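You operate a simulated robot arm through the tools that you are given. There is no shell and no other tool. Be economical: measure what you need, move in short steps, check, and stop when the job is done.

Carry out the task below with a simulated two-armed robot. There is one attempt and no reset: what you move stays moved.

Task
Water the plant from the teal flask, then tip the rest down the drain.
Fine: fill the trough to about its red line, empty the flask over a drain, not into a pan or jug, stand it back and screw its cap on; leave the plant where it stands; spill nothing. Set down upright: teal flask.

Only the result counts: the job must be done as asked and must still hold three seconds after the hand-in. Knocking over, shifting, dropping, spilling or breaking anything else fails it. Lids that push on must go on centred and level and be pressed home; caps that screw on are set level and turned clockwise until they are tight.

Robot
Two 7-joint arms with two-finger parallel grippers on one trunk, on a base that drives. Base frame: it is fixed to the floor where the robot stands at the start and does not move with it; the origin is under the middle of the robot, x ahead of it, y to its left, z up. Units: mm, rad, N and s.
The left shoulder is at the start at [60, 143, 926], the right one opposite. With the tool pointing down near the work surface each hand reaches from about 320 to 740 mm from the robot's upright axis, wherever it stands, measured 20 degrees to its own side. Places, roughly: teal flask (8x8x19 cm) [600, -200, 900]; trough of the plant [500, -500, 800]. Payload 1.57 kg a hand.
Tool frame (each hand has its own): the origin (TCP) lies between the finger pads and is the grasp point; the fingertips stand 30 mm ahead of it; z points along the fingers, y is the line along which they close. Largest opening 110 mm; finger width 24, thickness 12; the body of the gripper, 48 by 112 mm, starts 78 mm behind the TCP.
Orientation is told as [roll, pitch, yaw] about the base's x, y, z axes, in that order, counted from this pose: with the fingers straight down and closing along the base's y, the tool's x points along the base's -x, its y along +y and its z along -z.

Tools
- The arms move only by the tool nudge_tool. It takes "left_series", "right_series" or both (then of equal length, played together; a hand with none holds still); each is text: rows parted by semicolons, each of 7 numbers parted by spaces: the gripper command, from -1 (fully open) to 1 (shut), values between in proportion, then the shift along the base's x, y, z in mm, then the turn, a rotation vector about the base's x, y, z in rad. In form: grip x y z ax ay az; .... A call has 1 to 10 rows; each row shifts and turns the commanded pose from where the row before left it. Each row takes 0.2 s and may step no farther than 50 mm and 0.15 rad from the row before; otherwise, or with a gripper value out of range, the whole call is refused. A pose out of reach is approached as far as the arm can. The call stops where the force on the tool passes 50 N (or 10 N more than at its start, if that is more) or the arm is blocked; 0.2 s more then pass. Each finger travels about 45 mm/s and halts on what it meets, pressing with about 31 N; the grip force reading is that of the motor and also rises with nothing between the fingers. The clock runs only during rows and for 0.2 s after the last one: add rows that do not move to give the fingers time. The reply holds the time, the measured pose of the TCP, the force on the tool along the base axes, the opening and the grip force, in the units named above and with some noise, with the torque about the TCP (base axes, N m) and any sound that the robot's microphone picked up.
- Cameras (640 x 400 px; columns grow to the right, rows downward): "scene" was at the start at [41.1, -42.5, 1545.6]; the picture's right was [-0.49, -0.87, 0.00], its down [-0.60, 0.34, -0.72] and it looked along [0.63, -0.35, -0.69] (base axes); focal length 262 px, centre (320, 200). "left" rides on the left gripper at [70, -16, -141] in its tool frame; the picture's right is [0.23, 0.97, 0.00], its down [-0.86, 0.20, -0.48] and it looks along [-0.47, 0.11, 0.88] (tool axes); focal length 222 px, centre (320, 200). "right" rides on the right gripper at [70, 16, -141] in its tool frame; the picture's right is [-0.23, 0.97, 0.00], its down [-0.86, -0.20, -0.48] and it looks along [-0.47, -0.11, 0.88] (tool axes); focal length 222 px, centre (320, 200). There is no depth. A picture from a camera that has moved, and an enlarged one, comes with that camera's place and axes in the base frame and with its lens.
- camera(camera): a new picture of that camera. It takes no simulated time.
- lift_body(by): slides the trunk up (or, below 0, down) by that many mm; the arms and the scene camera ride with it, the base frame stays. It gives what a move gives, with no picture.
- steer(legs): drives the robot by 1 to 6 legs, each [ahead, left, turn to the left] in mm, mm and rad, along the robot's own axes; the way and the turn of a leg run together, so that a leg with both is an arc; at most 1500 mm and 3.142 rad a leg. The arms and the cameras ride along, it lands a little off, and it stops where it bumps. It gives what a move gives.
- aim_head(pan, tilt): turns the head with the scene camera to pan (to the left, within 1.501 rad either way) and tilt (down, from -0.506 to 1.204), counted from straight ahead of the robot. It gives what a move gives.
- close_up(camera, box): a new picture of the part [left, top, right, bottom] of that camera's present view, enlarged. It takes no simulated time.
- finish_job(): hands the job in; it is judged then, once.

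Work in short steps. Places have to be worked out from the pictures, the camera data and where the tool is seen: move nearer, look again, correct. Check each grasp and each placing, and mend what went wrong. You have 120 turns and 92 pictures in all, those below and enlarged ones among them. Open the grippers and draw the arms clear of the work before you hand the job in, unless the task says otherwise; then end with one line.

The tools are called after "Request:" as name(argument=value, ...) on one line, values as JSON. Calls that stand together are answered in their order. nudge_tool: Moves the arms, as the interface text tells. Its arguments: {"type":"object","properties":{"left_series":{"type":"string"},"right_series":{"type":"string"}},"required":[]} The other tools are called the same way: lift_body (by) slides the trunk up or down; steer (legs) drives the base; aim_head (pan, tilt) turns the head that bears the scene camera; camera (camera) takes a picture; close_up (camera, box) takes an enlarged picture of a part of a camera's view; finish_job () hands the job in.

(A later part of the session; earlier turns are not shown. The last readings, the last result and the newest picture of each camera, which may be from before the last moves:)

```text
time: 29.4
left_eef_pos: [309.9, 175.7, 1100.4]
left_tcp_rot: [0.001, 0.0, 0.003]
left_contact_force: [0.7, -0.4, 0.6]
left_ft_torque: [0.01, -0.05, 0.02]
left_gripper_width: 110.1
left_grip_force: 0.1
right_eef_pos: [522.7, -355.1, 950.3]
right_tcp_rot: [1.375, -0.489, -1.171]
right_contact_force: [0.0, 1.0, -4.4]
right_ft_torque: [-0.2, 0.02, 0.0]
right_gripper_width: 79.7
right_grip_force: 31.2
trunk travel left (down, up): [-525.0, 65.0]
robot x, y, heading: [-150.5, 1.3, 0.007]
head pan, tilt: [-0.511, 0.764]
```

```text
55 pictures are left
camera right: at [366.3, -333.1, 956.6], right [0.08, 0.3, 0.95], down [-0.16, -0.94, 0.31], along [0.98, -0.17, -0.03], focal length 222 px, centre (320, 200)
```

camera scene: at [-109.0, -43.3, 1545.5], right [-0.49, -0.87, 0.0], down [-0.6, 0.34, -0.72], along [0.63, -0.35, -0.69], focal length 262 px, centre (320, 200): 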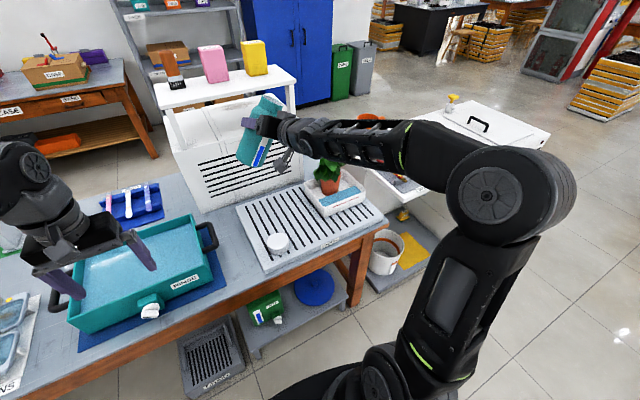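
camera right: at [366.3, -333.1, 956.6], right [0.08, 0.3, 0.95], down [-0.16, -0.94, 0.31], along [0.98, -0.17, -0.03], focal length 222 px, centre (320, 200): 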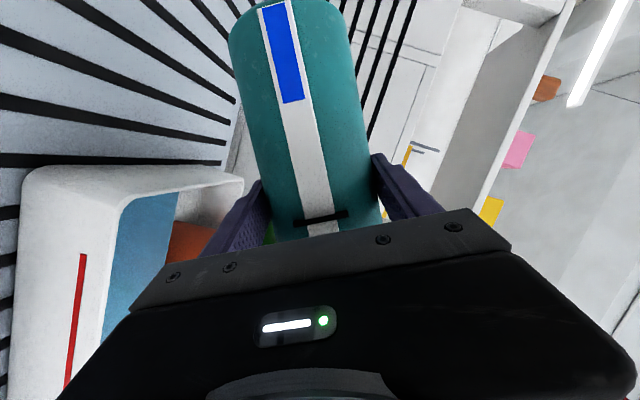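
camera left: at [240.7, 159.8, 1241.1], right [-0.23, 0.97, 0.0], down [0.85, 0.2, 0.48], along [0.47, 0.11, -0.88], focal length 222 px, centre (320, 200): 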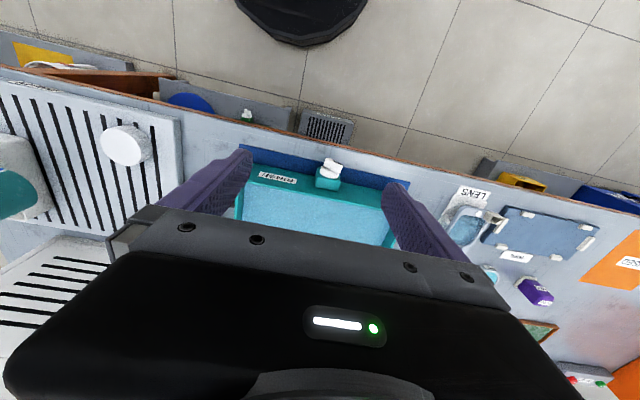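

The gauge fell to row 102. I'll retreat and check the level from the same viewpoint.

Request:
nudge_tool(right_series="1 0 10 35 -0.1 0 0;1 0 10 35 -0.1 0 0;1 0 15 35 -0.1 0 0;1 0 25 35 -0.1 0 0;1 0 25 35 -0.1 0 0;1 0 25 35 0 0 0;1 0 25 35 0 0 0;1 0 0 0 0 0 0")

Request:
close_up(camera="scene", box=[340, 166, 372, 196])

Request:
close_up(camera="scene", box=[300, 170, 370, 222])

```text
time: 31.2
left_eef_pos: [310.4, 176.7, 1100.4]
left_tcp_rot: [0.0, 0.0, 0.003]
left_contact_force: [0.6, -0.3, -0.5]
left_ft_torque: [0.0, 0.02, 0.0]
left_gripper_width: 109.9
left_grip_force: 0.0
right_eef_pos: [523.7, -220.0, 1198.7]
right_tcp_rot: [1.06, -0.93, -0.957]
right_contact_force: [0.7, 0.7, -5.2]
right_ft_torque: [-0.08, 0.07, 0.02]
right_gripper_width: 79.6
right_grip_force: 31.3
trunk travel left (down, up): [-525.0, 65.0]
robot x, y, heading: [-150.7, -1.8, -0.001]
head pan, tilt: [-0.511, 0.764]
```

```text
13.33 times, centred on (356, 181) of scene
camera zoom: at [-109.1, -43.2, 1545.5], right [-0.49, -0.87, 0.0], down [-0.6, 0.34, -0.72], along [0.63, -0.35, -0.69], focal length 3487 px, centre (-160, 453)
```

zoom: 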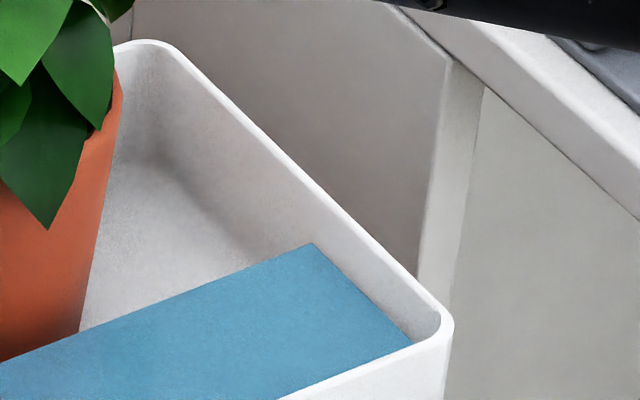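

```text
7.69 times, centred on (335, 196) of scene
camera zoom: at [-109.1, -43.2, 1545.5], right [-0.49, -0.87, 0.0], down [-0.6, 0.34, -0.72], along [0.63, -0.35, -0.69], focal length 2012 px, centre (205, 231)
```

zoom: 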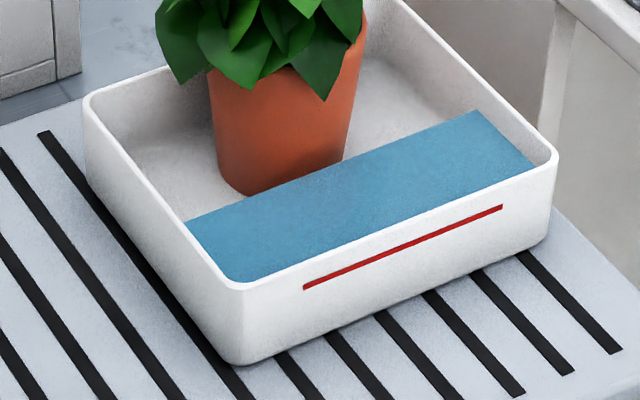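

The surface is now about 17 mm below the rim, level with the red line. Next I'll lower the flask over the drain board, well away from the trough and the cap, and pour out the rest.

Request:
nudge_tool(right_series="1 4 5 -35 0 0 0;1 4 5 -35 0 0 0;1 4 5 -35 0.1 0 0;1 4 5 -35 0.1 0 0;1 4 5 -35 0.1 0 0;1 2 5 -35 0.1 0 0;1 0 5 -28 0.1 0 0;1 0 0 0 0.1 0 0;1 0 0 0 0 0 0")

Request:
close_up(camera="scene", box=[220, 130, 400, 280])

```text
time: 33.2
left_eef_pos: [309.2, 176.9, 1101.4]
left_tcp_rot: [-0.001, 0.0, 0.003]
left_contact_force: [-0.1, -0.3, 0.7]
left_ft_torque: [-0.04, -0.02, 0.0]
left_gripper_width: 110.0
left_grip_force: 0.0
right_eef_pos: [544.1, -184.5, 958.6]
right_tcp_rot: [1.42, -0.393, -1.189]
right_contact_force: [-0.6, 0.1, -5.8]
right_ft_torque: [-0.14, 0.09, 0.0]
right_gripper_width: 79.5
right_grip_force: 31.0
trunk travel left (down, up): [-525.0, 65.0]
robot x, y, heading: [-152.6, -3.9, 0.004]
head pan, tilt: [-0.511, 0.764]
```

```text
2.67 times, centred on (310, 205) of scene
camera zoom: at [-109.2, -42.5, 1545.6], right [-0.49, -0.87, 0.0], down [-0.6, 0.34, -0.72], along [0.63, -0.35, -0.69], focal length 697 px, centre (347, 187)
```

zoom: 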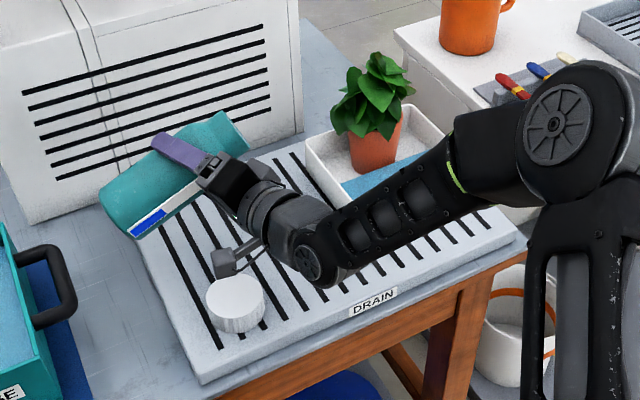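

The flask is clear over the drain slots. I'll lower it a little and roll it past horizontal to empty it.

Request:
nudge_tool(right_series="1 0 0 -12 0.08 0 0;1 0 0 -12 0.08 0 0;1 0 0 0 0.08 0 0;1 0 0 0 0.08 0 0;1 0 0 0 0.08 0 0;1 0 0 0 0.08 0 0;1 0 0 0 0.08 0 0;1 0 0 0 0.08 0 0;1 0 0 0 0.08 0 0;1 0 0 0 0 0 0")

Request:
camera(camera="right")

Request:
close_up(camera="scene", box=[220, 130, 400, 280])

```text
time: 35.4
left_eef_pos: [310.4, 176.2, 1098.5]
left_tcp_rot: [0.0, 0.001, 0.001]
left_contact_force: [0.4, -0.2, -0.2]
left_ft_torque: [0.01, 0.01, 0.01]
left_gripper_width: 110.2
left_grip_force: 0.1
right_eef_pos: [545.4, -184.6, 935.0]
right_tcp_rot: [1.68, 0.28, -1.204]
right_contact_force: [-1.0, 0.6, -3.8]
right_ft_torque: [-0.09, -0.02, 0.02]
right_gripper_width: 79.5
right_grip_force: 31.2
trunk travel left (down, up): [-525.0, 65.0]
robot x, y, heading: [-153.2, -0.6, 0.003]
head pan, tilt: [-0.511, 0.764]
```

```text
51 pictures are left
camera right: at [388.9, -174.2, 955.9], right [0.08, -0.49, 0.87], down [-0.16, -0.87, -0.48], along [0.98, -0.1, -0.14], focal length 222 px, centre (320, 200)
```

right: 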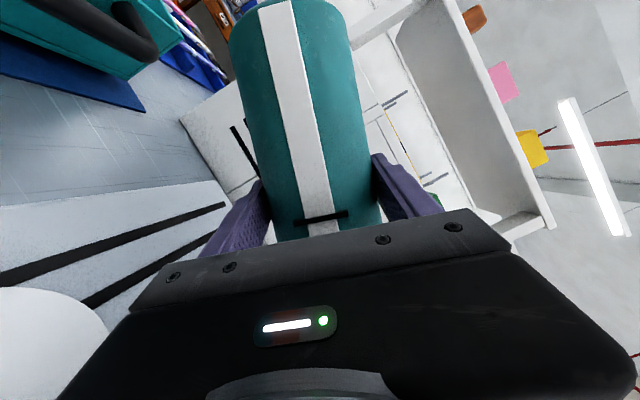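

```text
2.67 times, centred on (310, 205) of scene
camera zoom: at [-109.6, -42.5, 1545.6], right [-0.49, -0.87, 0.0], down [-0.6, 0.34, -0.72], along [0.63, -0.35, -0.69], focal length 697 px, centre (347, 187)
```

zoom: 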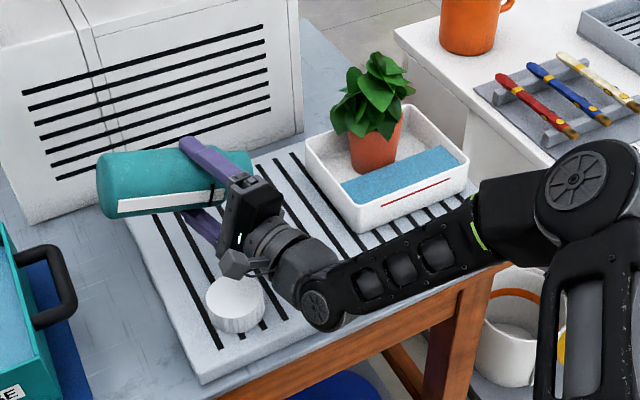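

The gauge reads empty. I'll roll a little further and hold to drain any residue.

Request:
nudge_tool(right_series="1 0 0 5 0.1 0 0;1 0 0 5 0.1 0 0;1 0 0 5 0.1 0 0;1 0 0 5 0.1 0 0;1 0 0 0 0 0 0;1 0 0 0 0 0 0;1 0 0 0 0 0 0;1 0 0 0 0 0 0;1 0 0 0 0 0 0;1 0 0 0 0 0 0")

Request:
camera(camera="right")

```text
time: 37.6
left_eef_pos: [310.7, 175.9, 1100.2]
left_tcp_rot: [0.001, 0.001, 0.002]
left_contact_force: [-0.3, 0.9, -0.8]
left_ft_torque: [-0.01, 0.02, 0.01]
left_gripper_width: 110.0
left_grip_force: 0.1
right_eef_pos: [546.1, -184.4, 955.9]
right_tcp_rot: [1.852, 0.647, -1.126]
right_contact_force: [-0.6, 0.3, -3.7]
right_ft_torque: [-0.09, 0.04, 0.0]
right_gripper_width: 79.3
right_grip_force: 30.7
trunk travel left (down, up): [-525.0, 65.0]
robot x, y, heading: [-154.0, 2.0, 0.002]
head pan, tilt: [-0.511, 0.764]
```

```text
49 pictures are left
camera right: at [388.5, -183.1, 978.9], right [0.08, -0.79, 0.61], down [-0.16, -0.61, -0.78], along [0.98, -0.04, -0.17], focal length 222 px, centre (320, 200)
```

right: 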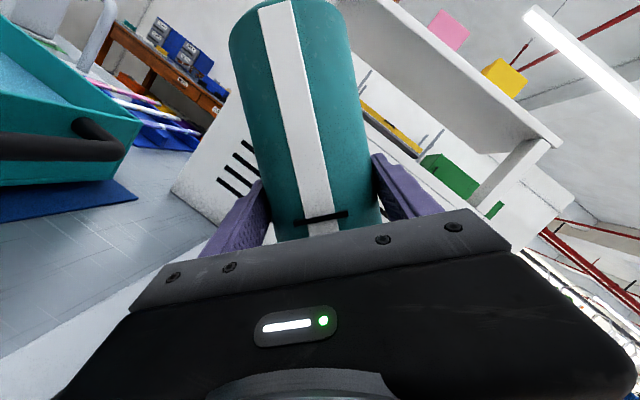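

Empty. I'll roll back upright while raising and shifting towards its original spot.

Request:
nudge_tool(right_series="1 0 0 4 -0.15 0 0;1 0 0 4 -0.15 0 0;1 0 0 4 -0.15 0 0;1 0 0 4 -0.15 0 0;1 0 0 4 -0.15 0 0;1 0 0 4 -0.15 0 0;1 0 0 4 -0.15 0 0;1 0 0 2 -0.15 0 0;1 0 0 0 -0.15 0 0;1 0 0 0 -0.15 0 0")

Request:
nudge_tool(right_series="1 8 0 0 -0.15 0 0;1 8 0 0 -0.15 0 0;1 8 -1 0 -0.15 0 0;1 8 -1 0 -0.15 0 0;1 8 -1 0 -0.15 0 0;1 8 0 0 -0.02 0 0;1 0 0 0 0 0 0")

Request:
close_up(camera="scene", box=[220, 130, 400, 280])

```text
time: 39.8
left_eef_pos: [310.0, 176.3, 1101.0]
left_tcp_rot: [0.001, 0.001, 0.002]
left_contact_force: [0.2, -0.1, 0.7]
left_ft_torque: [0.0, 0.01, 0.01]
left_gripper_width: 110.2
left_grip_force: 0.2
right_eef_pos: [543.2, -183.9, 983.6]
right_tcp_rot: [1.23, -0.743, -1.084]
right_contact_force: [0.2, 0.7, -3.0]
right_ft_torque: [-0.12, 0.0, -0.01]
right_gripper_width: 79.1
right_grip_force: 30.8
trunk travel left (down, up): [-525.0, 65.0]
robot x, y, heading: [-150.3, 1.1, 0.001]
head pan, tilt: [-0.511, 0.764]
```

```text
time: 41.4
left_eef_pos: [309.5, 176.7, 1100.7]
left_tcp_rot: [-0.001, -0.001, 0.001]
left_contact_force: [-1.6, 0.3, -0.2]
left_ft_torque: [-0.04, -0.01, 0.0]
left_gripper_width: 110.1
left_grip_force: 0.1
right_eef_pos: [592.7, -187.2, 986.7]
right_tcp_rot: [-0.001, -1.219, 0.004]
right_contact_force: [-0.4, -0.7, -3.1]
right_ft_torque: [-0.01, 0.05, -0.01]
right_gripper_width: 79.3
right_grip_force: 31.2
trunk travel left (down, up): [-525.0, 65.0]
robot x, y, heading: [-150.2, -5.4, 0.004]
head pan, tilt: [-0.511, 0.764]
```

```text
2.67 times, centred on (310, 205) of scene
camera zoom: at [-109.7, -42.5, 1545.6], right [-0.49, -0.87, 0.0], down [-0.6, 0.34, -0.72], along [0.63, -0.35, -0.69], focal length 697 px, centre (347, 187)
```

zoom: 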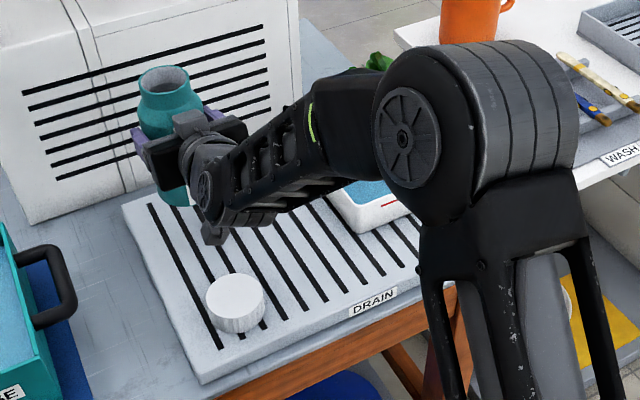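

The flask is upright again at its original x and y. I'll lower it gently to the board.

Request:
nudge_tool(right_series="1 1 0 -25 0 0 0;1 0 0 -25 0 0 0;1 0 0 -22 0 0 0;1 0 0 -15 0 0 0;1 0 0 -5 0 0 0;1 0 0 -2 0 0 0;1 0 0 -2 0 0 0;1 0 0 0 0 0 0")

```text
time: 43.2
left_eef_pos: [308.2, 176.6, 1101.3]
left_tcp_rot: [0.001, -0.003, 0.001]
left_contact_force: [1.1, 0.4, 0.1]
left_ft_torque: [-0.01, 0.01, 0.0]
left_gripper_width: 110.0
left_grip_force: 0.1
right_eef_pos: [593.7, -187.7, 891.0]
right_tcp_rot: [0.0, -1.227, 0.001]
right_contact_force: [4.5, -4.4, 21.1]
right_ft_torque: [-0.79, -0.57, -0.13]
right_gripper_width: 79.3
right_grip_force: 31.2
trunk travel left (down, up): [-525.0, 65.0]
robot x, y, heading: [-154.5, 0.0, 0.004]
head pan, tilt: [-0.511, 0.764]
```

It has touched down. I'll ease the push, open the fingers, and back out.

Request:
nudge_tool(right_series="1 0 0 1 0 0 0;0.5 0 0 0 0 0 0;0 0 0 0 0 0 0;-0.5 0 0 0 0 0 0;-1 0 0 0 0 0 0;-1 0 0 0 0 0 0;-1 0 0 0 0 0 0")

Request:
camera(camera="right")

```text
time: 44.8
left_eef_pos: [309.9, 176.2, 1100.6]
left_tcp_rot: [0.0, -0.003, 0.001]
left_contact_force: [0.7, 0.7, 0.5]
left_ft_torque: [0.04, -0.02, -0.01]
left_gripper_width: 110.0
left_grip_force: 0.1
right_eef_pos: [594.0, -187.5, 888.6]
right_tcp_rot: [0.0, -1.218, 0.002]
right_contact_force: [0.7, 0.5, -0.4]
right_ft_torque: [0.02, -0.01, 0.01]
right_gripper_width: 110.1
right_grip_force: 0.1
trunk travel left (down, up): [-525.0, 65.0]
robot x, y, heading: [-152.8, 1.6, 0.003]
head pan, tilt: [-0.511, 0.764]
```

```text
47 pictures are left
camera right: at [437.1, -172.5, 873.1], right [0.08, 0.97, 0.21], down [-0.15, -0.2, 0.97], along [0.99, -0.11, 0.14], focal length 222 px, centre (320, 200)
```

right: 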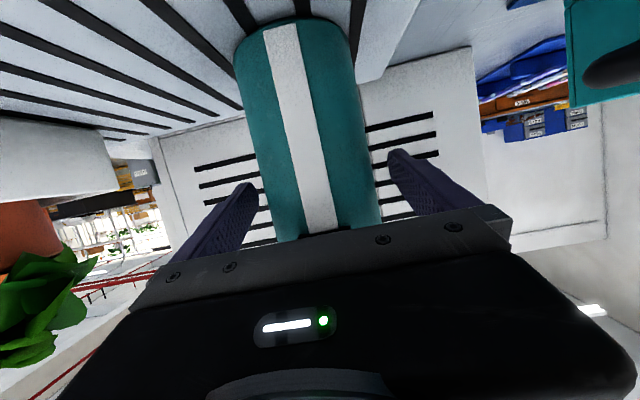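

Released cleanly. I'll back out along the tool axis, then rise.

Request:
nudge_tool(right_series="-1 -28 0 11 0 0 0;-1 -28 0 11 0 0 0;-1 -28 0 11 0 0 0;-1 -28 0 11 0 0 0;-1 -20 -10 40 0 0 0;-1 -10 -10 45 0 0 0;-1 0 -10 45 0 0 0;-1 0 -10 45 0 0 0;-1 0 -10 30 0 0 0")

Request:
nudge_tool(right_series="-1 0 -10 0 0 0.14 0;-1 0 -10 0 0 0.14 0;-1 0 -10 0 0 0.14 0;-1 0 -10 0 0 0.14 0;-1 0 -10 0 0 0.14 0;-1 0 -10 0 0 0.14 0;-1 0 -10 0 0 0.14 0;-1 0 0 0 0 0.14 0;-1 0 0 0 0 0.098 0;-1 0 0 0 0 0 0")

```text
time: 46.8
left_eef_pos: [308.2, 175.6, 1101.0]
left_tcp_rot: [0.001, -0.002, 0.002]
left_contact_force: [-0.3, -0.3, 0.8]
left_ft_torque: [-0.01, -0.03, 0.02]
left_gripper_width: 109.9
left_grip_force: 0.0
right_eef_pos: [453.2, -238.8, 1136.3]
right_tcp_rot: [0.002, -1.219, 0.003]
right_contact_force: [-0.6, -0.4, 0.4]
right_ft_torque: [-0.03, 0.0, -0.02]
right_gripper_width: 110.2
right_grip_force: 0.0
trunk travel left (down, up): [-525.0, 65.0]
robot x, y, heading: [-152.5, -2.1, -0.0]
head pan, tilt: [-0.511, 0.764]
```

```text
time: 49.0
left_eef_pos: [310.0, 176.7, 1101.3]
left_tcp_rot: [0.0, -0.001, 0.001]
left_contact_force: [0.4, -0.4, 1.5]
left_ft_torque: [-0.01, -0.01, 0.0]
left_gripper_width: 110.0
left_grip_force: 0.1
right_eef_pos: [430.1, -293.0, 1100.8]
right_tcp_rot: [-0.042, -0.122, -0.005]
right_contact_force: [0.2, -0.5, 0.3]
right_ft_torque: [0.04, -0.01, 0.0]
right_gripper_width: 110.2
right_grip_force: 0.0
right hand out of reach, approached as far as the arm can: row 2, 8, 9
trunk travel left (down, up): [-525.0, 65.0]
robot x, y, heading: [-150.3, 0.6, 0.005]
head pan, tilt: [-0.511, 0.764]
```

The hand is near vertical. I'll drive 90 mm forward and look at the scene.

Request:
steer(legs=[[90, 0, 0]])

Request:
nudge_tool(right_series="-1 -20 0 -10 0 0 0;-1 -20 0 0 0.042 0.122 0;-1 -20 0 0 0 0 0;-1 -20 0 0 0 0 0")

Request:
camera(camera="scene")

Request:
camera(camera="right")

```text
time: 50.1
left_eef_pos: [402.9, 176.9, 1100.6]
left_tcp_rot: [0.001, -0.002, 0.003]
left_contact_force: [0.3, 0.3, 0.0]
left_ft_torque: [-0.02, 0.07, 0.03]
left_gripper_width: 110.1
left_grip_force: 0.0
right_eef_pos: [523.2, -291.6, 1099.0]
right_tcp_rot: [-0.042, -0.121, -0.002]
right_contact_force: [0.7, -0.2, 0.0]
right_ft_torque: [-0.03, 0.04, 0.01]
right_gripper_width: 110.1
right_grip_force: 0.0
trunk travel left (down, up): [-525.0, 65.0]
robot x, y, heading: [-59.1, -3.4, 0.002]
head pan, tilt: [-0.511, 0.764]
```

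```text
time: 51.1
left_eef_pos: [401.2, 177.4, 1101.1]
left_tcp_rot: [-0.001, -0.003, 0.003]
left_contact_force: [-0.5, -0.5, -0.5]
left_ft_torque: [-0.02, 0.0, 0.0]
left_gripper_width: 110.0
left_grip_force: 0.1
right_eef_pos: [430.8, -286.2, 1071.9]
right_tcp_rot: [0.001, -0.002, -0.008]
right_contact_force: [0.2, -0.8, 0.2]
right_ft_torque: [0.01, -0.03, -0.01]
right_gripper_width: 109.9
right_grip_force: 0.1
right hand out of reach, approached as far as the arm can: row 2
trunk travel left (down, up): [-525.0, 65.0]
robot x, y, heading: [-57.4, 5.2, 0.002]
head pan, tilt: [-0.511, 0.764]
```

```text
46 pictures are left
camera scene: at [-18.6, -42.1, 1545.6], right [-0.49, -0.87, 0.0], down [-0.6, 0.34, -0.72], along [0.63, -0.35, -0.69], focal length 262 px, centre (320, 200)
```

scene: 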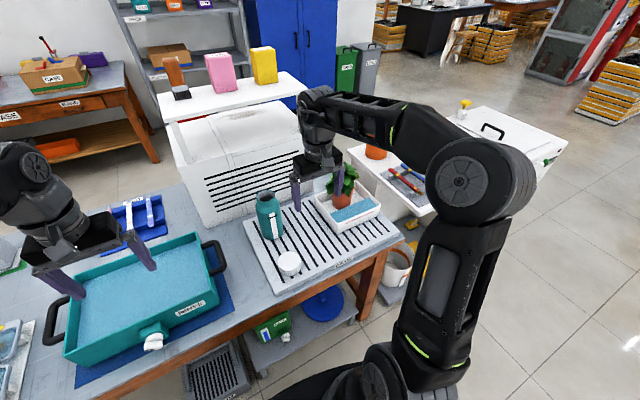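

```text
45 pictures are left
camera right: at [361.5, -269.7, 1214.2], right [0.23, 0.97, 0.0], down [0.85, -0.21, 0.48], along [0.47, -0.11, -0.88], focal length 222 px, centre (320, 200)
```

right: 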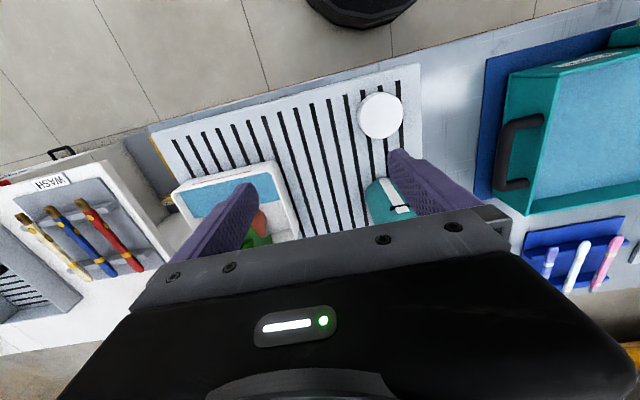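

The cap is at about (438,-185), roughly 74 mm wide. I'll move the right hand above it.

Request:
nudge_tool(right_series="-1 2 26 -34 0 0 0;-1 2 26 -36 0 0 0;-1 2 26 -36 0 0 0;-1 1 24 -30 0 0 0;-1 0 0 0 0 0 0")

Request:
camera(camera="right")

Request:
close_up(camera="scene", box=[230, 160, 390, 300])

```text
time: 52.3
left_eef_pos: [400.6, 177.1, 1100.6]
left_tcp_rot: [-0.002, -0.001, 0.001]
left_contact_force: [0.2, -1.1, 0.3]
left_ft_torque: [0.01, -0.01, 0.02]
left_gripper_width: 110.1
left_grip_force: 0.0
right_eef_pos: [440.6, -183.0, 933.9]
right_tcp_rot: [-0.001, -0.002, -0.008]
right_contact_force: [0.7, -0.3, -0.4]
right_ft_torque: [0.01, -0.01, 0.0]
right_gripper_width: 109.8
right_grip_force: 0.1
trunk travel left (down, up): [-525.0, 65.0]
robot x, y, heading: [-58.9, -0.6, 0.002]
head pan, tilt: [-0.511, 0.764]
```

```text
44 pictures are left
camera right: at [371.2, -166.8, 1075.9], right [0.23, 0.97, 0.0], down [0.85, -0.21, 0.48], along [0.47, -0.11, -0.88], focal length 222 px, centre (320, 200)
```

right: 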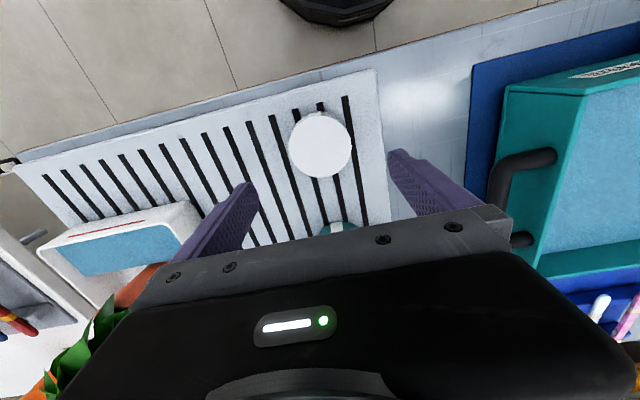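

```text
2.86 times, centred on (310, 230) of scene
camera zoom: at [-18.5, -42.3, 1545.6], right [-0.49, -0.87, 0.0], down [-0.6, 0.34, -0.72], along [0.63, -0.35, -0.69], focal length 747 px, centre (349, 114)
```

zoom: 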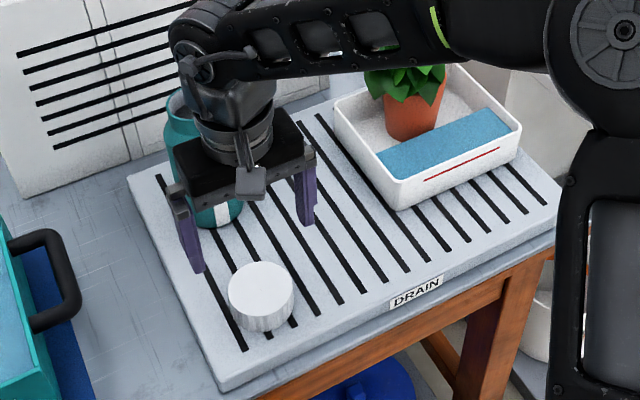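

The cap centre is at (435,-181) and about 68 mm across. I'll descend around it.

Request:
nudge_tool(right_series="-1 -5 2 -25 0 0 0;-1 0 0 -30 0 0 0;-1 0 0 -25 0 0 0;-1 0 0 -15 0 0 0;-1 0 0 0 0 0 0")

Request:
camera(camera="right")

Request:
close_up(camera="scene", box=[240, 200, 340, 300])

```text
time: 53.5
left_eef_pos: [401.0, 177.1, 1101.6]
left_tcp_rot: [0.001, -0.002, 0.001]
left_contact_force: [-0.2, 0.6, -0.3]
left_ft_torque: [0.02, -0.01, -0.02]
left_gripper_width: 110.0
left_grip_force: 0.1
right_eef_pos: [433.8, -179.6, 839.8]
right_tcp_rot: [-0.001, -0.002, -0.005]
right_contact_force: [0.5, 0.1, 0.7]
right_ft_torque: [0.0, 0.0, 0.03]
right_gripper_width: 109.9
right_grip_force: 0.0
trunk travel left (down, up): [-525.0, 65.0]
robot x, y, heading: [-59.2, 3.6, -0.001]
head pan, tilt: [-0.511, 0.764]
```

```text
42 pictures are left
camera right: at [364.6, -164.0, 981.7], right [0.23, 0.97, 0.0], down [0.85, -0.2, 0.48], along [0.47, -0.11, -0.88], focal length 222 px, centre (320, 200)
```

right: 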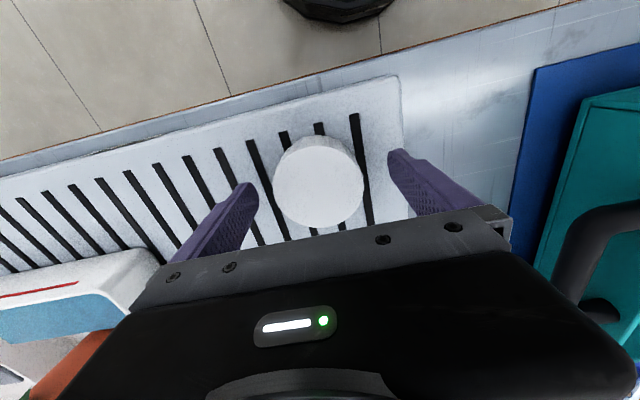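

```text
4.00 times, centred on (290, 250) of scene
camera zoom: at [-18.3, -42.2, 1545.6], right [-0.49, -0.87, 0.0], down [-0.6, 0.34, -0.72], along [0.63, -0.35, -0.69], focal length 1046 px, centre (440, 0)
```

zoom: 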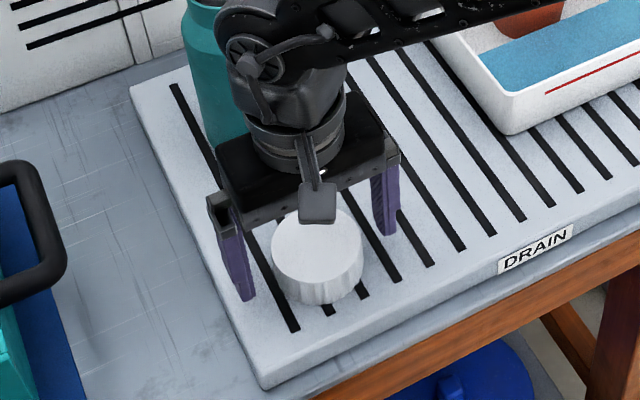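

Aligned. I'll lower 6 mm more and close on the cap.

Request:
nudge_tool(right_series="-1 0 -2 -3 0 0 0;-1 0 0 -3 0 0 0;-0.4 0 0 0 0 0 0;0 0 0 0 0 0 0;0.4 0 0 0 0 0 0;0.8 0 0 0 0 0 0;1 0 0 0 0 0 0;1 0 0 0 0 0 0;1 0 0 0 0 0 0")

Request:
camera(camera="right")

```text
time: 55.5
left_eef_pos: [400.5, 175.8, 1101.0]
left_tcp_rot: [-0.001, 0.001, 0.003]
left_contact_force: [-0.5, 0.5, -0.4]
left_ft_torque: [-0.01, -0.02, -0.01]
left_gripper_width: 110.2
left_grip_force: 0.1
right_eef_pos: [435.3, -182.4, 834.3]
right_tcp_rot: [0.001, -0.002, -0.006]
right_contact_force: [-0.5, 0.7, -0.2]
right_ft_torque: [0.02, 0.02, 0.01]
right_gripper_width: 73.1
right_grip_force: 31.3
trunk travel left (down, up): [-525.0, 65.0]
robot x, y, heading: [-57.4, -1.5, 0.003]
head pan, tilt: [-0.511, 0.764]
```

```text
40 pictures are left
camera right: at [365.0, -166.0, 975.7], right [0.23, 0.97, 0.0], down [0.85, -0.2, 0.48], along [0.47, -0.11, -0.88], focal length 222 px, centre (320, 200)
```

right: 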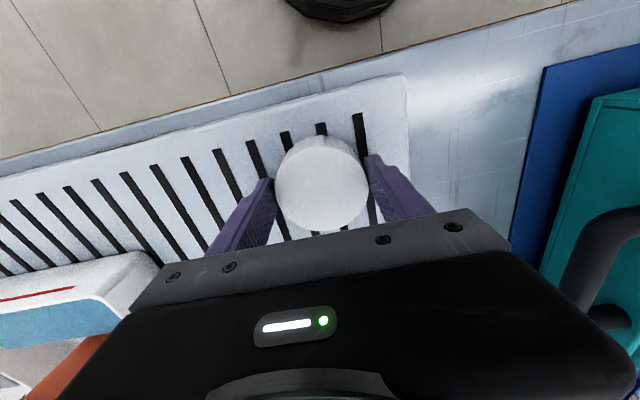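

Gripped at 73 mm. I'll check the centring with a zoom.

Request:
close_up(camera="right", box=[250, 120, 390, 250])

```text
3.08 times, centred on (320, 185) of right
camera zoom: at [365.0, -166.0, 975.7], right [0.23, 0.97, 0.0], down [0.85, -0.2, 0.48], along [0.47, -0.11, -0.88], focal length 684 px, centre (320, 246)
```

zoom: 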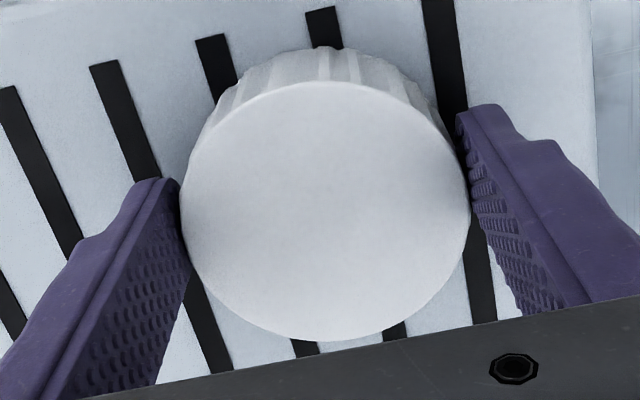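

The cap is centred within a couple of millimetres. I'll lift it and park the right hand to the side, while the left hand pitches forward to hold the flask.

Request:
nudge_tool(right_series="1 0 0 20 0 0 0;1 0 0 35 0 0 0;1 0 0 40 0 0 0;1 0 0 40 0 0 0;1 0 0 40 0 0 0;1 -5 -35 20 0 0 0;1 -5 -35 0 0 0 0;1 0 -35 0 0 0 0;1 0 -30 0 0 0 0", left_series="-1 10 0 0 0 -0.1358 0;-1 10 0 0 0 -0.1358 0;-1 10 0 0 0 -0.1358 0;-1 10 0 0 0 -0.1358 0;-1 10 0 0 0 -0.1358 0;-1 10 0 0 0 -0.1358 0;-1 10 0 0 0 -0.1358 0;-1 10 0 0 0 -0.1358 0;-1 0 0 0 0 -0.1358 0")

Request:
camera(camera="scene")

```text
time: 57.5
left_eef_pos: [482.3, 177.0, 1102.7]
left_tcp_rot: [-0.009, -1.221, 0.006]
left_contact_force: [-0.2, -0.1, -0.8]
left_ft_torque: [0.03, -0.01, 0.01]
left_gripper_width: 110.0
left_grip_force: 0.1
right_eef_pos: [422.5, -315.7, 1031.0]
right_tcp_rot: [0.0, -0.002, -0.005]
right_contact_force: [-0.1, -1.2, -0.2]
right_ft_torque: [0.04, -0.02, 0.01]
right_gripper_width: 72.8
right_grip_force: 31.5
trunk travel left (down, up): [-525.0, 65.0]
robot x, y, heading: [-57.7, -0.9, 0.002]
head pan, tilt: [-0.511, 0.764]
```

```text
38 pictures are left
camera scene: at [-18.2, -42.6, 1545.6], right [-0.49, -0.87, 0.0], down [-0.6, 0.34, -0.72], along [0.63, -0.35, -0.69], focal length 262 px, centre (320, 200)
```

scene: 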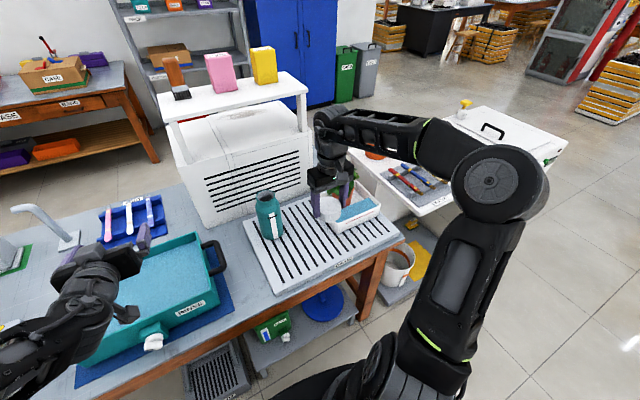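

I'll yaw the left hand and bring it to a standoff in front-left of the flask.

Request:
nudge_tool(left_series="-1 0 -35 0 0 0 -0.14;-1 0 -40 -5 0 0 -0.14;-1 0 -40 -10 0 0 -0.14;-1 5 -40 -25 0 0 -0.14;-1 5 -37 -30 0 0 -0.14;-1 5 -32 -35 0 0 0;-1 5 -32 -35 0 0 0;-1 5 -30 -35 0 0 0;-1 0 0 0 0 0 0")

Request:
camera(camera="left")

Request:
camera(camera="scene")

```text
time: 59.5
left_eef_pos: [499.0, -52.0, 951.8]
left_tcp_rot: [-0.009, -1.249, -0.627]
left_contact_force: [-0.1, 0.2, -0.1]
left_ft_torque: [-0.02, -0.01, -0.02]
left_gripper_width: 110.1
left_grip_force: 0.0
left hand out of reach, approached as far as the arm can: row 3, 7, 8
right_eef_pos: [421.7, -316.7, 1030.7]
right_tcp_rot: [0.0, -0.002, -0.007]
right_contact_force: [-0.4, 0.1, -0.4]
right_ft_torque: [0.01, 0.01, 0.03]
right_gripper_width: 73.1
right_grip_force: 30.8
trunk travel left (down, up): [-525.0, 65.0]
robot x, y, heading: [-58.5, -1.1, 0.001]
head pan, tilt: [-0.511, 0.764]
```

```text
37 pictures are left
camera left: at [363.8, 27.6, 929.5], right [0.52, 0.83, -0.22], down [-0.03, 0.27, 0.96], along [0.85, -0.49, 0.16], focal length 222 px, centre (320, 200)
```

left: 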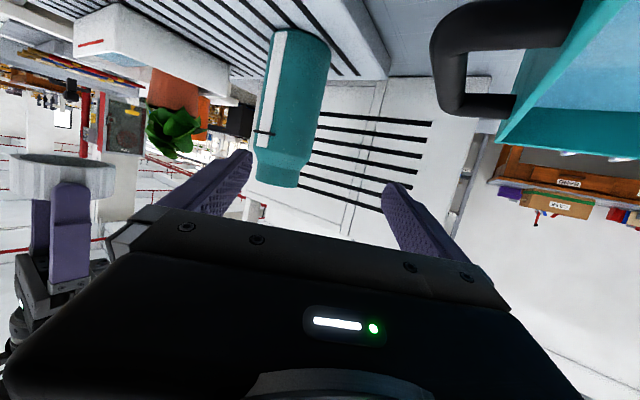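

```text
36 pictures are left
camera scene: at [-18.2, -42.1, 1545.6], right [-0.49, -0.87, 0.0], down [-0.6, 0.34, -0.72], along [0.63, -0.35, -0.69], focal length 262 px, centre (320, 200)
```

scene: 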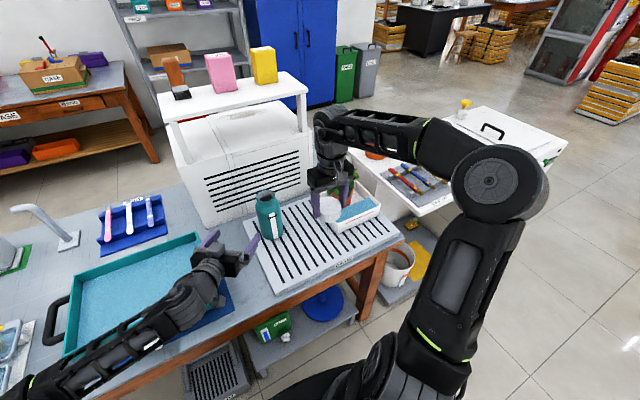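

The left arm lagged behind its target a little. I'll nudge it towards the standoff pose and see whether it follows.

Request:
nudge_tool(left_series="-1 4 -20 -12 0 0 0;-1 4 -20 -12 0 0 0;-1 4 -20 -12 0 0 0;-1 0 0 0 0 0 0")

Request:
camera(camera="left")

```text
time: 60.5
left_eef_pos: [499.7, -51.3, 946.7]
left_tcp_rot: [-0.012, -1.246, -0.622]
left_contact_force: [1.2, -0.6, -0.8]
left_ft_torque: [0.02, -0.01, -0.02]
left_gripper_width: 109.9
left_grip_force: 0.1
left hand out of reach, approached as far as the arm can: row 1, 2, 3
right_eef_pos: [423.1, -316.2, 1030.4]
right_tcp_rot: [0.0, 0.001, -0.008]
right_contact_force: [-0.3, 0.1, -1.3]
right_ft_torque: [0.02, 0.02, 0.01]
right_gripper_width: 72.9
right_grip_force: 31.2
trunk travel left (down, up): [-525.0, 65.0]
robot x, y, heading: [-60.3, -0.2, 0.003]
head pan, tilt: [-0.511, 0.764]
```

```text
35 pictures are left
camera left: at [363.3, 27.8, 925.8], right [0.52, 0.83, -0.22], down [-0.03, 0.27, 0.96], along [0.85, -0.49, 0.16], focal length 222 px, centre (320, 200)
```

left: 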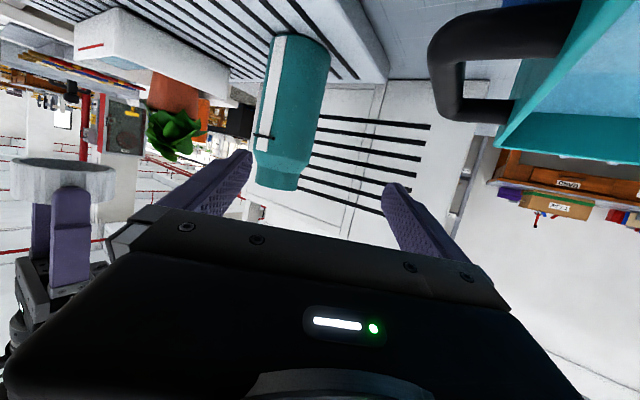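

The arm is folded against a joint limit. I'll change the approach to come more from the left and steeper, with yaw about -66° and tilt about 35°.

Request:
nudge_tool(left_series="-1 15 10 5 0 0 -0.14;-1 15 5 5 0 0 -0.14;-1 15 0 5 0 0 -0.13;-1 10 -5 0 0 0 -0.1;-1 5 -10 0 0.119 0.053 0;-1 0 -15 0 0.119 0.053 0;-1 0 -20 -10 0 0 0;-1 0 -15 -10 0 0 0;-1 0 0 0 0 0 0")

Request:
camera(camera="left")

Request:
camera(camera="scene")

```text
time: 62.5
left_eef_pos: [525.1, -40.2, 937.5]
left_tcp_rot: [0.025, -1.034, -1.101]
left_contact_force: [0.1, 0.0, 0.8]
left_ft_torque: [-0.02, -0.04, 0.02]
left_gripper_width: 110.1
left_grip_force: 0.1
left hand out of reach, approached as far as the arm can: row 3, 5, 6, 7, 8
right_eef_pos: [421.9, -316.7, 1031.3]
right_tcp_rot: [0.0, 0.001, -0.007]
right_contact_force: [0.1, 0.0, -0.6]
right_ft_torque: [0.02, -0.02, -0.02]
right_gripper_width: 72.7
right_grip_force: 31.6
trunk travel left (down, up): [-525.0, 65.0]
robot x, y, heading: [-58.8, -2.2, 0.007]
head pan, tilt: [-0.511, 0.764]
```

```text
34 pictures are left
camera left: at [435.5, 90.0, 949.1], right [0.81, 0.56, -0.18], down [0.18, 0.07, 0.98], along [0.57, -0.82, -0.05], focal length 222 px, centre (320, 200)
```

left: 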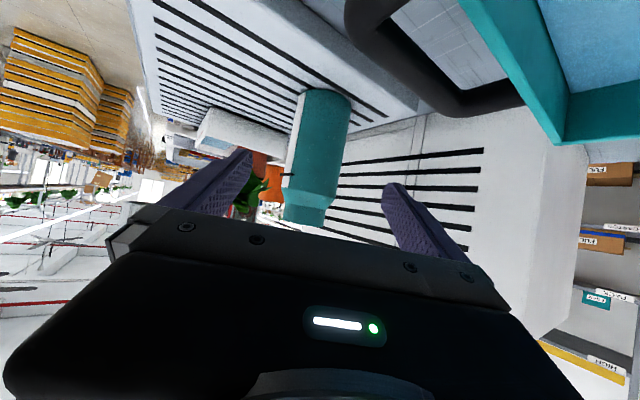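

```text
33 pictures are left
camera scene: at [-18.2, -42.3, 1545.6], right [-0.49, -0.87, 0.0], down [-0.6, 0.34, -0.72], along [0.63, -0.35, -0.69], focal length 262 px, centre (320, 200)
```

scene: 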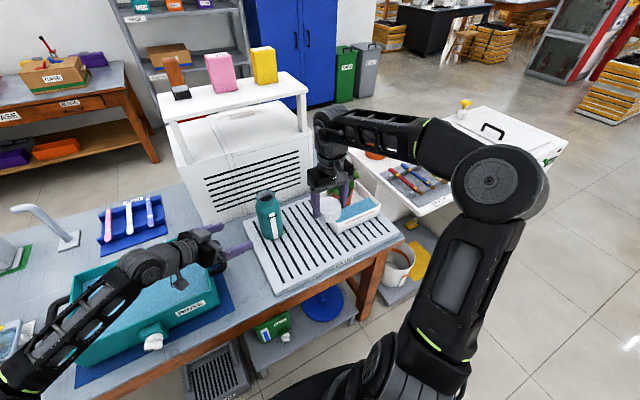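

The left arm has trouble crossing over. I'll retract it and turn the base so the flask sits between the two arms. First, the left hand goes up and back with its yaw undone.

Request:
nudge_tool(left_series="-1 0 0 35 0 0 0;-1 0 5 35 0 0 0.12;-1 -5 25 25 0 0 0.14;-1 -5 30 20 0 0 0.14;-1 -5 30 15 0 0 0.14;-1 -7 30 15 0 0 0.14;-1 -7 30 10 0 0 0.14;-1 -7 25 5 0 0 0.14;-1 -7 25 5 0 0 0.14;-1 0 0 0 0 0 0")

```text
time: 64.7
left_eef_pos: [480.2, 169.0, 1098.6]
left_tcp_rot: [0.025, -1.035, 0.003]
left_contact_force: [-0.2, 0.2, -0.7]
left_ft_torque: [0.02, 0.0, -0.01]
left_gripper_width: 110.1
left_grip_force: 0.2
left hand out of reach, approached as far as the arm can: row 1, 2
right_eef_pos: [422.6, -315.0, 1031.2]
right_tcp_rot: [0.0, 0.001, -0.006]
right_contact_force: [-0.3, 0.3, -0.3]
right_ft_torque: [0.01, 0.0, -0.03]
right_gripper_width: 73.0
right_grip_force: 31.1
trunk travel left (down, up): [-525.0, 65.0]
robot x, y, heading: [-62.5, 1.6, -0.0]
head pan, tilt: [-0.511, 0.764]
```

Now I'll drive: 40 ahead, 80 to the right, then turn right 0.3 rad.

Request:
steer(legs=[[40, -80, 0], [0, 0, -0.3]])

Request:
camera(camera="scene")

```text
time: 66.8
left_eef_pos: [547.4, -76.7, 1099.1]
left_tcp_rot: [0.026, -1.035, -0.297]
left_contact_force: [0.5, -0.6, 0.1]
left_ft_torque: [-0.02, 0.01, 0.0]
left_gripper_width: 110.2
left_grip_force: 0.1
right_eef_pos: [348.8, -521.6, 1030.5]
right_tcp_rot: [0.001, -0.001, -0.302]
right_contact_force: [0.1, 0.5, -0.9]
right_ft_torque: [0.02, -0.03, 0.01]
right_gripper_width: 73.0
right_grip_force: 31.2
trunk travel left (down, up): [-525.0, 65.0]
robot x, y, heading: [-20.3, -80.1, -0.294]
head pan, tilt: [-0.511, 0.764]
```

```text
32 pictures are left
camera scene: at [8.4, -133.0, 1545.6], right [-0.72, -0.69, 0.0], down [-0.48, 0.5, -0.72], along [0.5, -0.52, -0.69], focal length 262 px, centre (320, 200)
```

scene: 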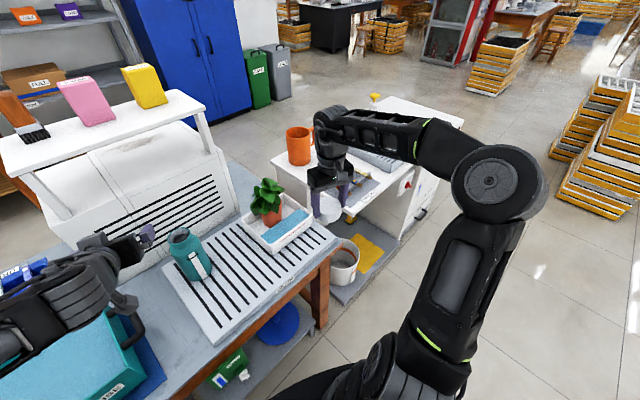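

The left hand is now heading towards the flask area. I'll move it above the flask with fingers straddling the axis, and check alignment before going straight down.

Request:
nudge_tool(left_series="-1 16 -36 0 0 0 0;-1 16 -36 0 0 0 0;-1 14 -36 0 0 0 0;-1 0 0 0 0 0 0")

Request:
camera(camera="left")

Request:
close_up(camera="scene", box=[80, 180, 280, 330])

```text
time: 67.8
left_eef_pos: [579.4, -138.9, 1097.9]
left_tcp_rot: [0.024, -1.034, -0.296]
left_contact_force: [-0.6, 0.0, 0.2]
left_ft_torque: [0.0, 0.0, 0.0]
left_gripper_width: 110.1
left_grip_force: 0.0
left hand out of reach, approached as far as the arm can: row 2, 3
right_eef_pos: [348.5, -523.1, 1030.9]
right_tcp_rot: [-0.002, 0.001, -0.303]
right_contact_force: [0.4, 0.1, -0.4]
right_ft_torque: [0.01, 0.03, 0.01]
right_gripper_width: 73.0
right_grip_force: 31.5
trunk travel left (down, up): [-525.0, 65.0]
robot x, y, heading: [-18.7, -79.0, -0.296]
head pan, tilt: [-0.511, 0.764]
```

```text
31 pictures are left
camera left: at [423.5, -112.8, 1108.3], right [0.15, 0.97, -0.18], down [0.07, 0.17, 0.98], along [0.99, -0.16, -0.05], focal length 222 px, centre (320, 200)
```

left: 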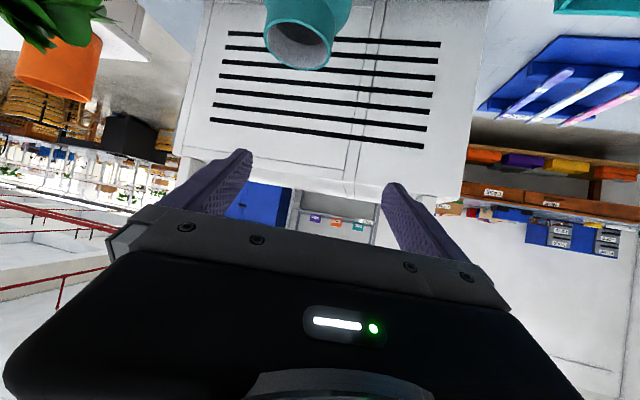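

```text
2.67 times, centred on (180, 255) of scene
camera zoom: at [9.4, -132.1, 1545.6], right [-0.72, -0.69, 0.0], down [-0.48, 0.5, -0.72], along [0.5, -0.52, -0.69], focal length 697 px, centre (693, 53)
```

zoom: 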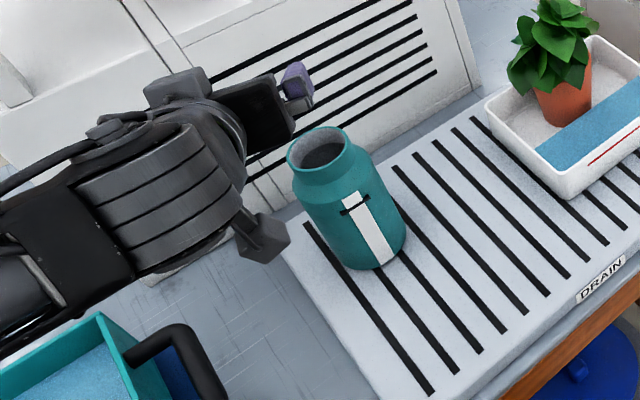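

The left arm can't get there sideways, so I'll try screwing the cap with the flask standing free, watching the gauge stripe for any spin. I'll retreat the left hand and bring the cap to above the flask, pre-rotated counter-clockwise.

Request:
nudge_tool(left_series="-1 -15 35 0 0 0 0;-1 -15 40 0 0 0 0;-1 -15 40 0 0 0 0;-1 -10 40 0 0 0 0;-1 -5 40 0 0 0 0;-1 0 0 0 0 0 0;-1 0 0 0 0 0 0;-1 0 0 0 0 0 0;-1 0 0 0 0 0 0", right_series="1 20 20 5 0 0 0.14;1 20 35 5 0 0 0.14;1 20 40 5 0 0 0.14;1 30 38 0 0 0 0.14;1 30 38 0 0 0 0.14;1 30 38 0 0 0 0.14;1 30 38 0 0 0 0.14;1 30 38 0 0 0 0.14;1 0 0 0 0 0 0.14")

Request:
camera(camera="right")

Request:
camera(camera="scene")

```text
time: 69.8
left_eef_pos: [519.1, 58.3, 1098.1]
left_tcp_rot: [0.026, -1.036, -0.297]
left_contact_force: [0.8, -0.1, -0.2]
left_ft_torque: [0.02, 0.01, 0.0]
left_gripper_width: 110.1
left_grip_force: 0.1
right_eef_pos: [419.6, -136.7, 927.5]
right_tcp_rot: [-0.011, -0.01, 0.947]
right_contact_force: [-0.5, -0.5, -1.0]
right_ft_torque: [-0.01, -0.03, 0.02]
right_gripper_width: 72.8
right_grip_force: 30.7
right hand out of reach, approached as far as the arm can: row 3, 4, 5, 6, 7, 8, 9
trunk travel left (down, up): [-525.0, 65.0]
robot x, y, heading: [-16.9, -82.3, -0.292]
head pan, tilt: [-0.511, 0.764]
```

```text
29 pictures are left
camera right: at [365.1, -185.6, 1069.0], right [-0.66, 0.75, -0.01], down [0.65, 0.58, 0.49], along [0.37, 0.32, -0.87], focal length 222 px, centre (320, 200)
```

right: 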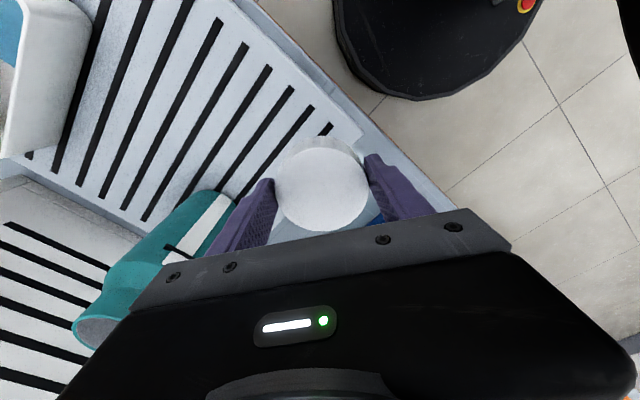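

```text
28 pictures are left
camera scene: at [8.1, -132.9, 1545.7], right [-0.72, -0.69, 0.0], down [-0.48, 0.5, -0.72], along [0.5, -0.52, -0.69], focal length 262 px, centre (320, 200)
```

scene: 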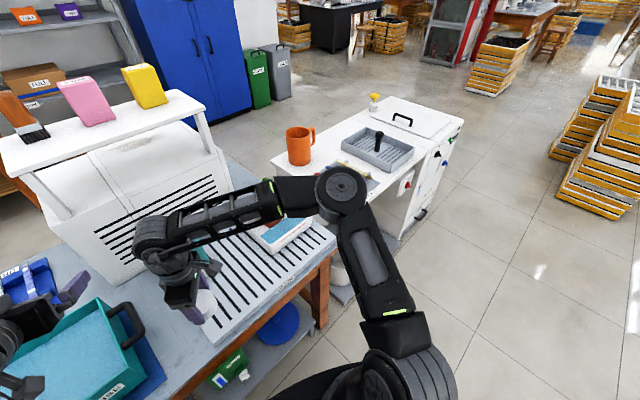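

The pose was out of reach so high and crossed over, and the hand sagged, but nothing was touched. I'll raise the trunk and drive back to a squarer stance with the flask ahead of the right shoulder.

Request:
lift_body(by=64)

Request:
steer(legs=[[0, 0, 0.295], [-10, 40, 0]])

Request:
nudge_tool(right_series="1 0 -30 10 0 0 0;1 0 -40 10 0 0 0;1 0 -45 5 0 0 0;1 0 -45 5 0 0 0;1 0 -45 0 0 0 0;1 0 0 0 0 0 0")

Request:
camera(camera="scene")

```text
time: 70.8
left_eef_pos: [518.8, 58.6, 1161.4]
left_tcp_rot: [0.025, -1.035, -0.296]
left_contact_force: [0.1, 0.0, -0.3]
left_ft_torque: [-0.02, -0.01, 0.01]
left_gripper_width: 110.0
left_grip_force: 0.1
right_eef_pos: [419.6, -139.0, 991.6]
right_tcp_rot: [-0.009, -0.007, 0.947]
right_contact_force: [0.4, -0.4, -0.5]
right_ft_torque: [-0.04, 0.02, 0.0]
right_gripper_width: 73.3
right_grip_force: 30.8
trunk travel left (down, up): [-589.0, 1.0]
robot x, y, heading: [-21.3, -82.2, -0.296]
head pan, tilt: [-0.511, 0.764]
```

```text
time: 72.6
left_eef_pos: [445.9, 251.5, 1160.9]
left_tcp_rot: [0.021, -1.035, -0.001]
left_contact_force: [-0.4, 1.0, -0.4]
left_ft_torque: [-0.02, -0.04, -0.04]
left_gripper_width: 110.0
left_grip_force: 0.1
right_eef_pos: [408.4, 33.1, 991.4]
right_tcp_rot: [-0.01, -0.004, 1.236]
right_contact_force: [0.2, 0.9, -0.7]
right_ft_torque: [-0.09, -0.01, 0.02]
right_gripper_width: 73.1
right_grip_force: 30.7
trunk travel left (down, up): [-589.0, 1.0]
robot x, y, heading: [-29.1, -39.2, -0.002]
head pan, tilt: [-0.511, 0.764]
```

```text
time: 74.0
left_eef_pos: [447.2, 249.7, 1161.1]
left_tcp_rot: [0.025, -1.035, -0.002]
left_contact_force: [-0.7, -0.6, 0.5]
left_ft_torque: [0.03, -0.02, 0.04]
left_gripper_width: 110.0
left_grip_force: 0.1
right_eef_pos: [337.7, -120.0, 978.8]
right_tcp_rot: [-0.013, -0.007, 1.234]
right_contact_force: [-0.5, 0.5, -0.6]
right_ft_torque: [-0.01, -0.02, -0.02]
right_gripper_width: 72.8
right_grip_force: 31.2
right hand out of reach, approached as far as the arm can: row 1, 2, 3, 4, 5
trunk travel left (down, up): [-589.0, 1.0]
robot x, y, heading: [-27.1, -39.6, -0.001]
head pan, tilt: [-0.511, 0.764]
```

```text
27 pictures are left
camera scene: at [12.4, -80.8, 1609.6], right [-0.49, -0.87, 0.0], down [-0.6, 0.34, -0.72], along [0.63, -0.36, -0.69], focal length 262 px, centre (320, 200)
```

scene: 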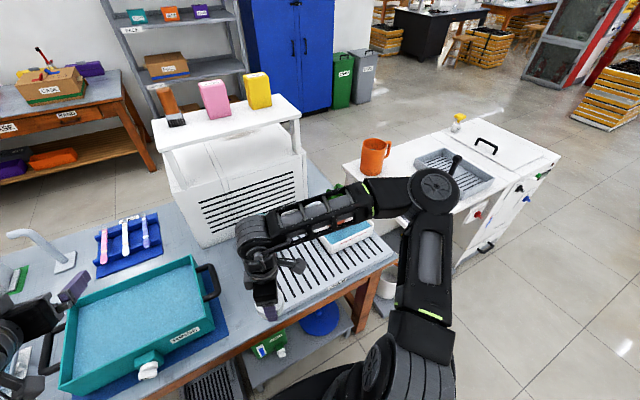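

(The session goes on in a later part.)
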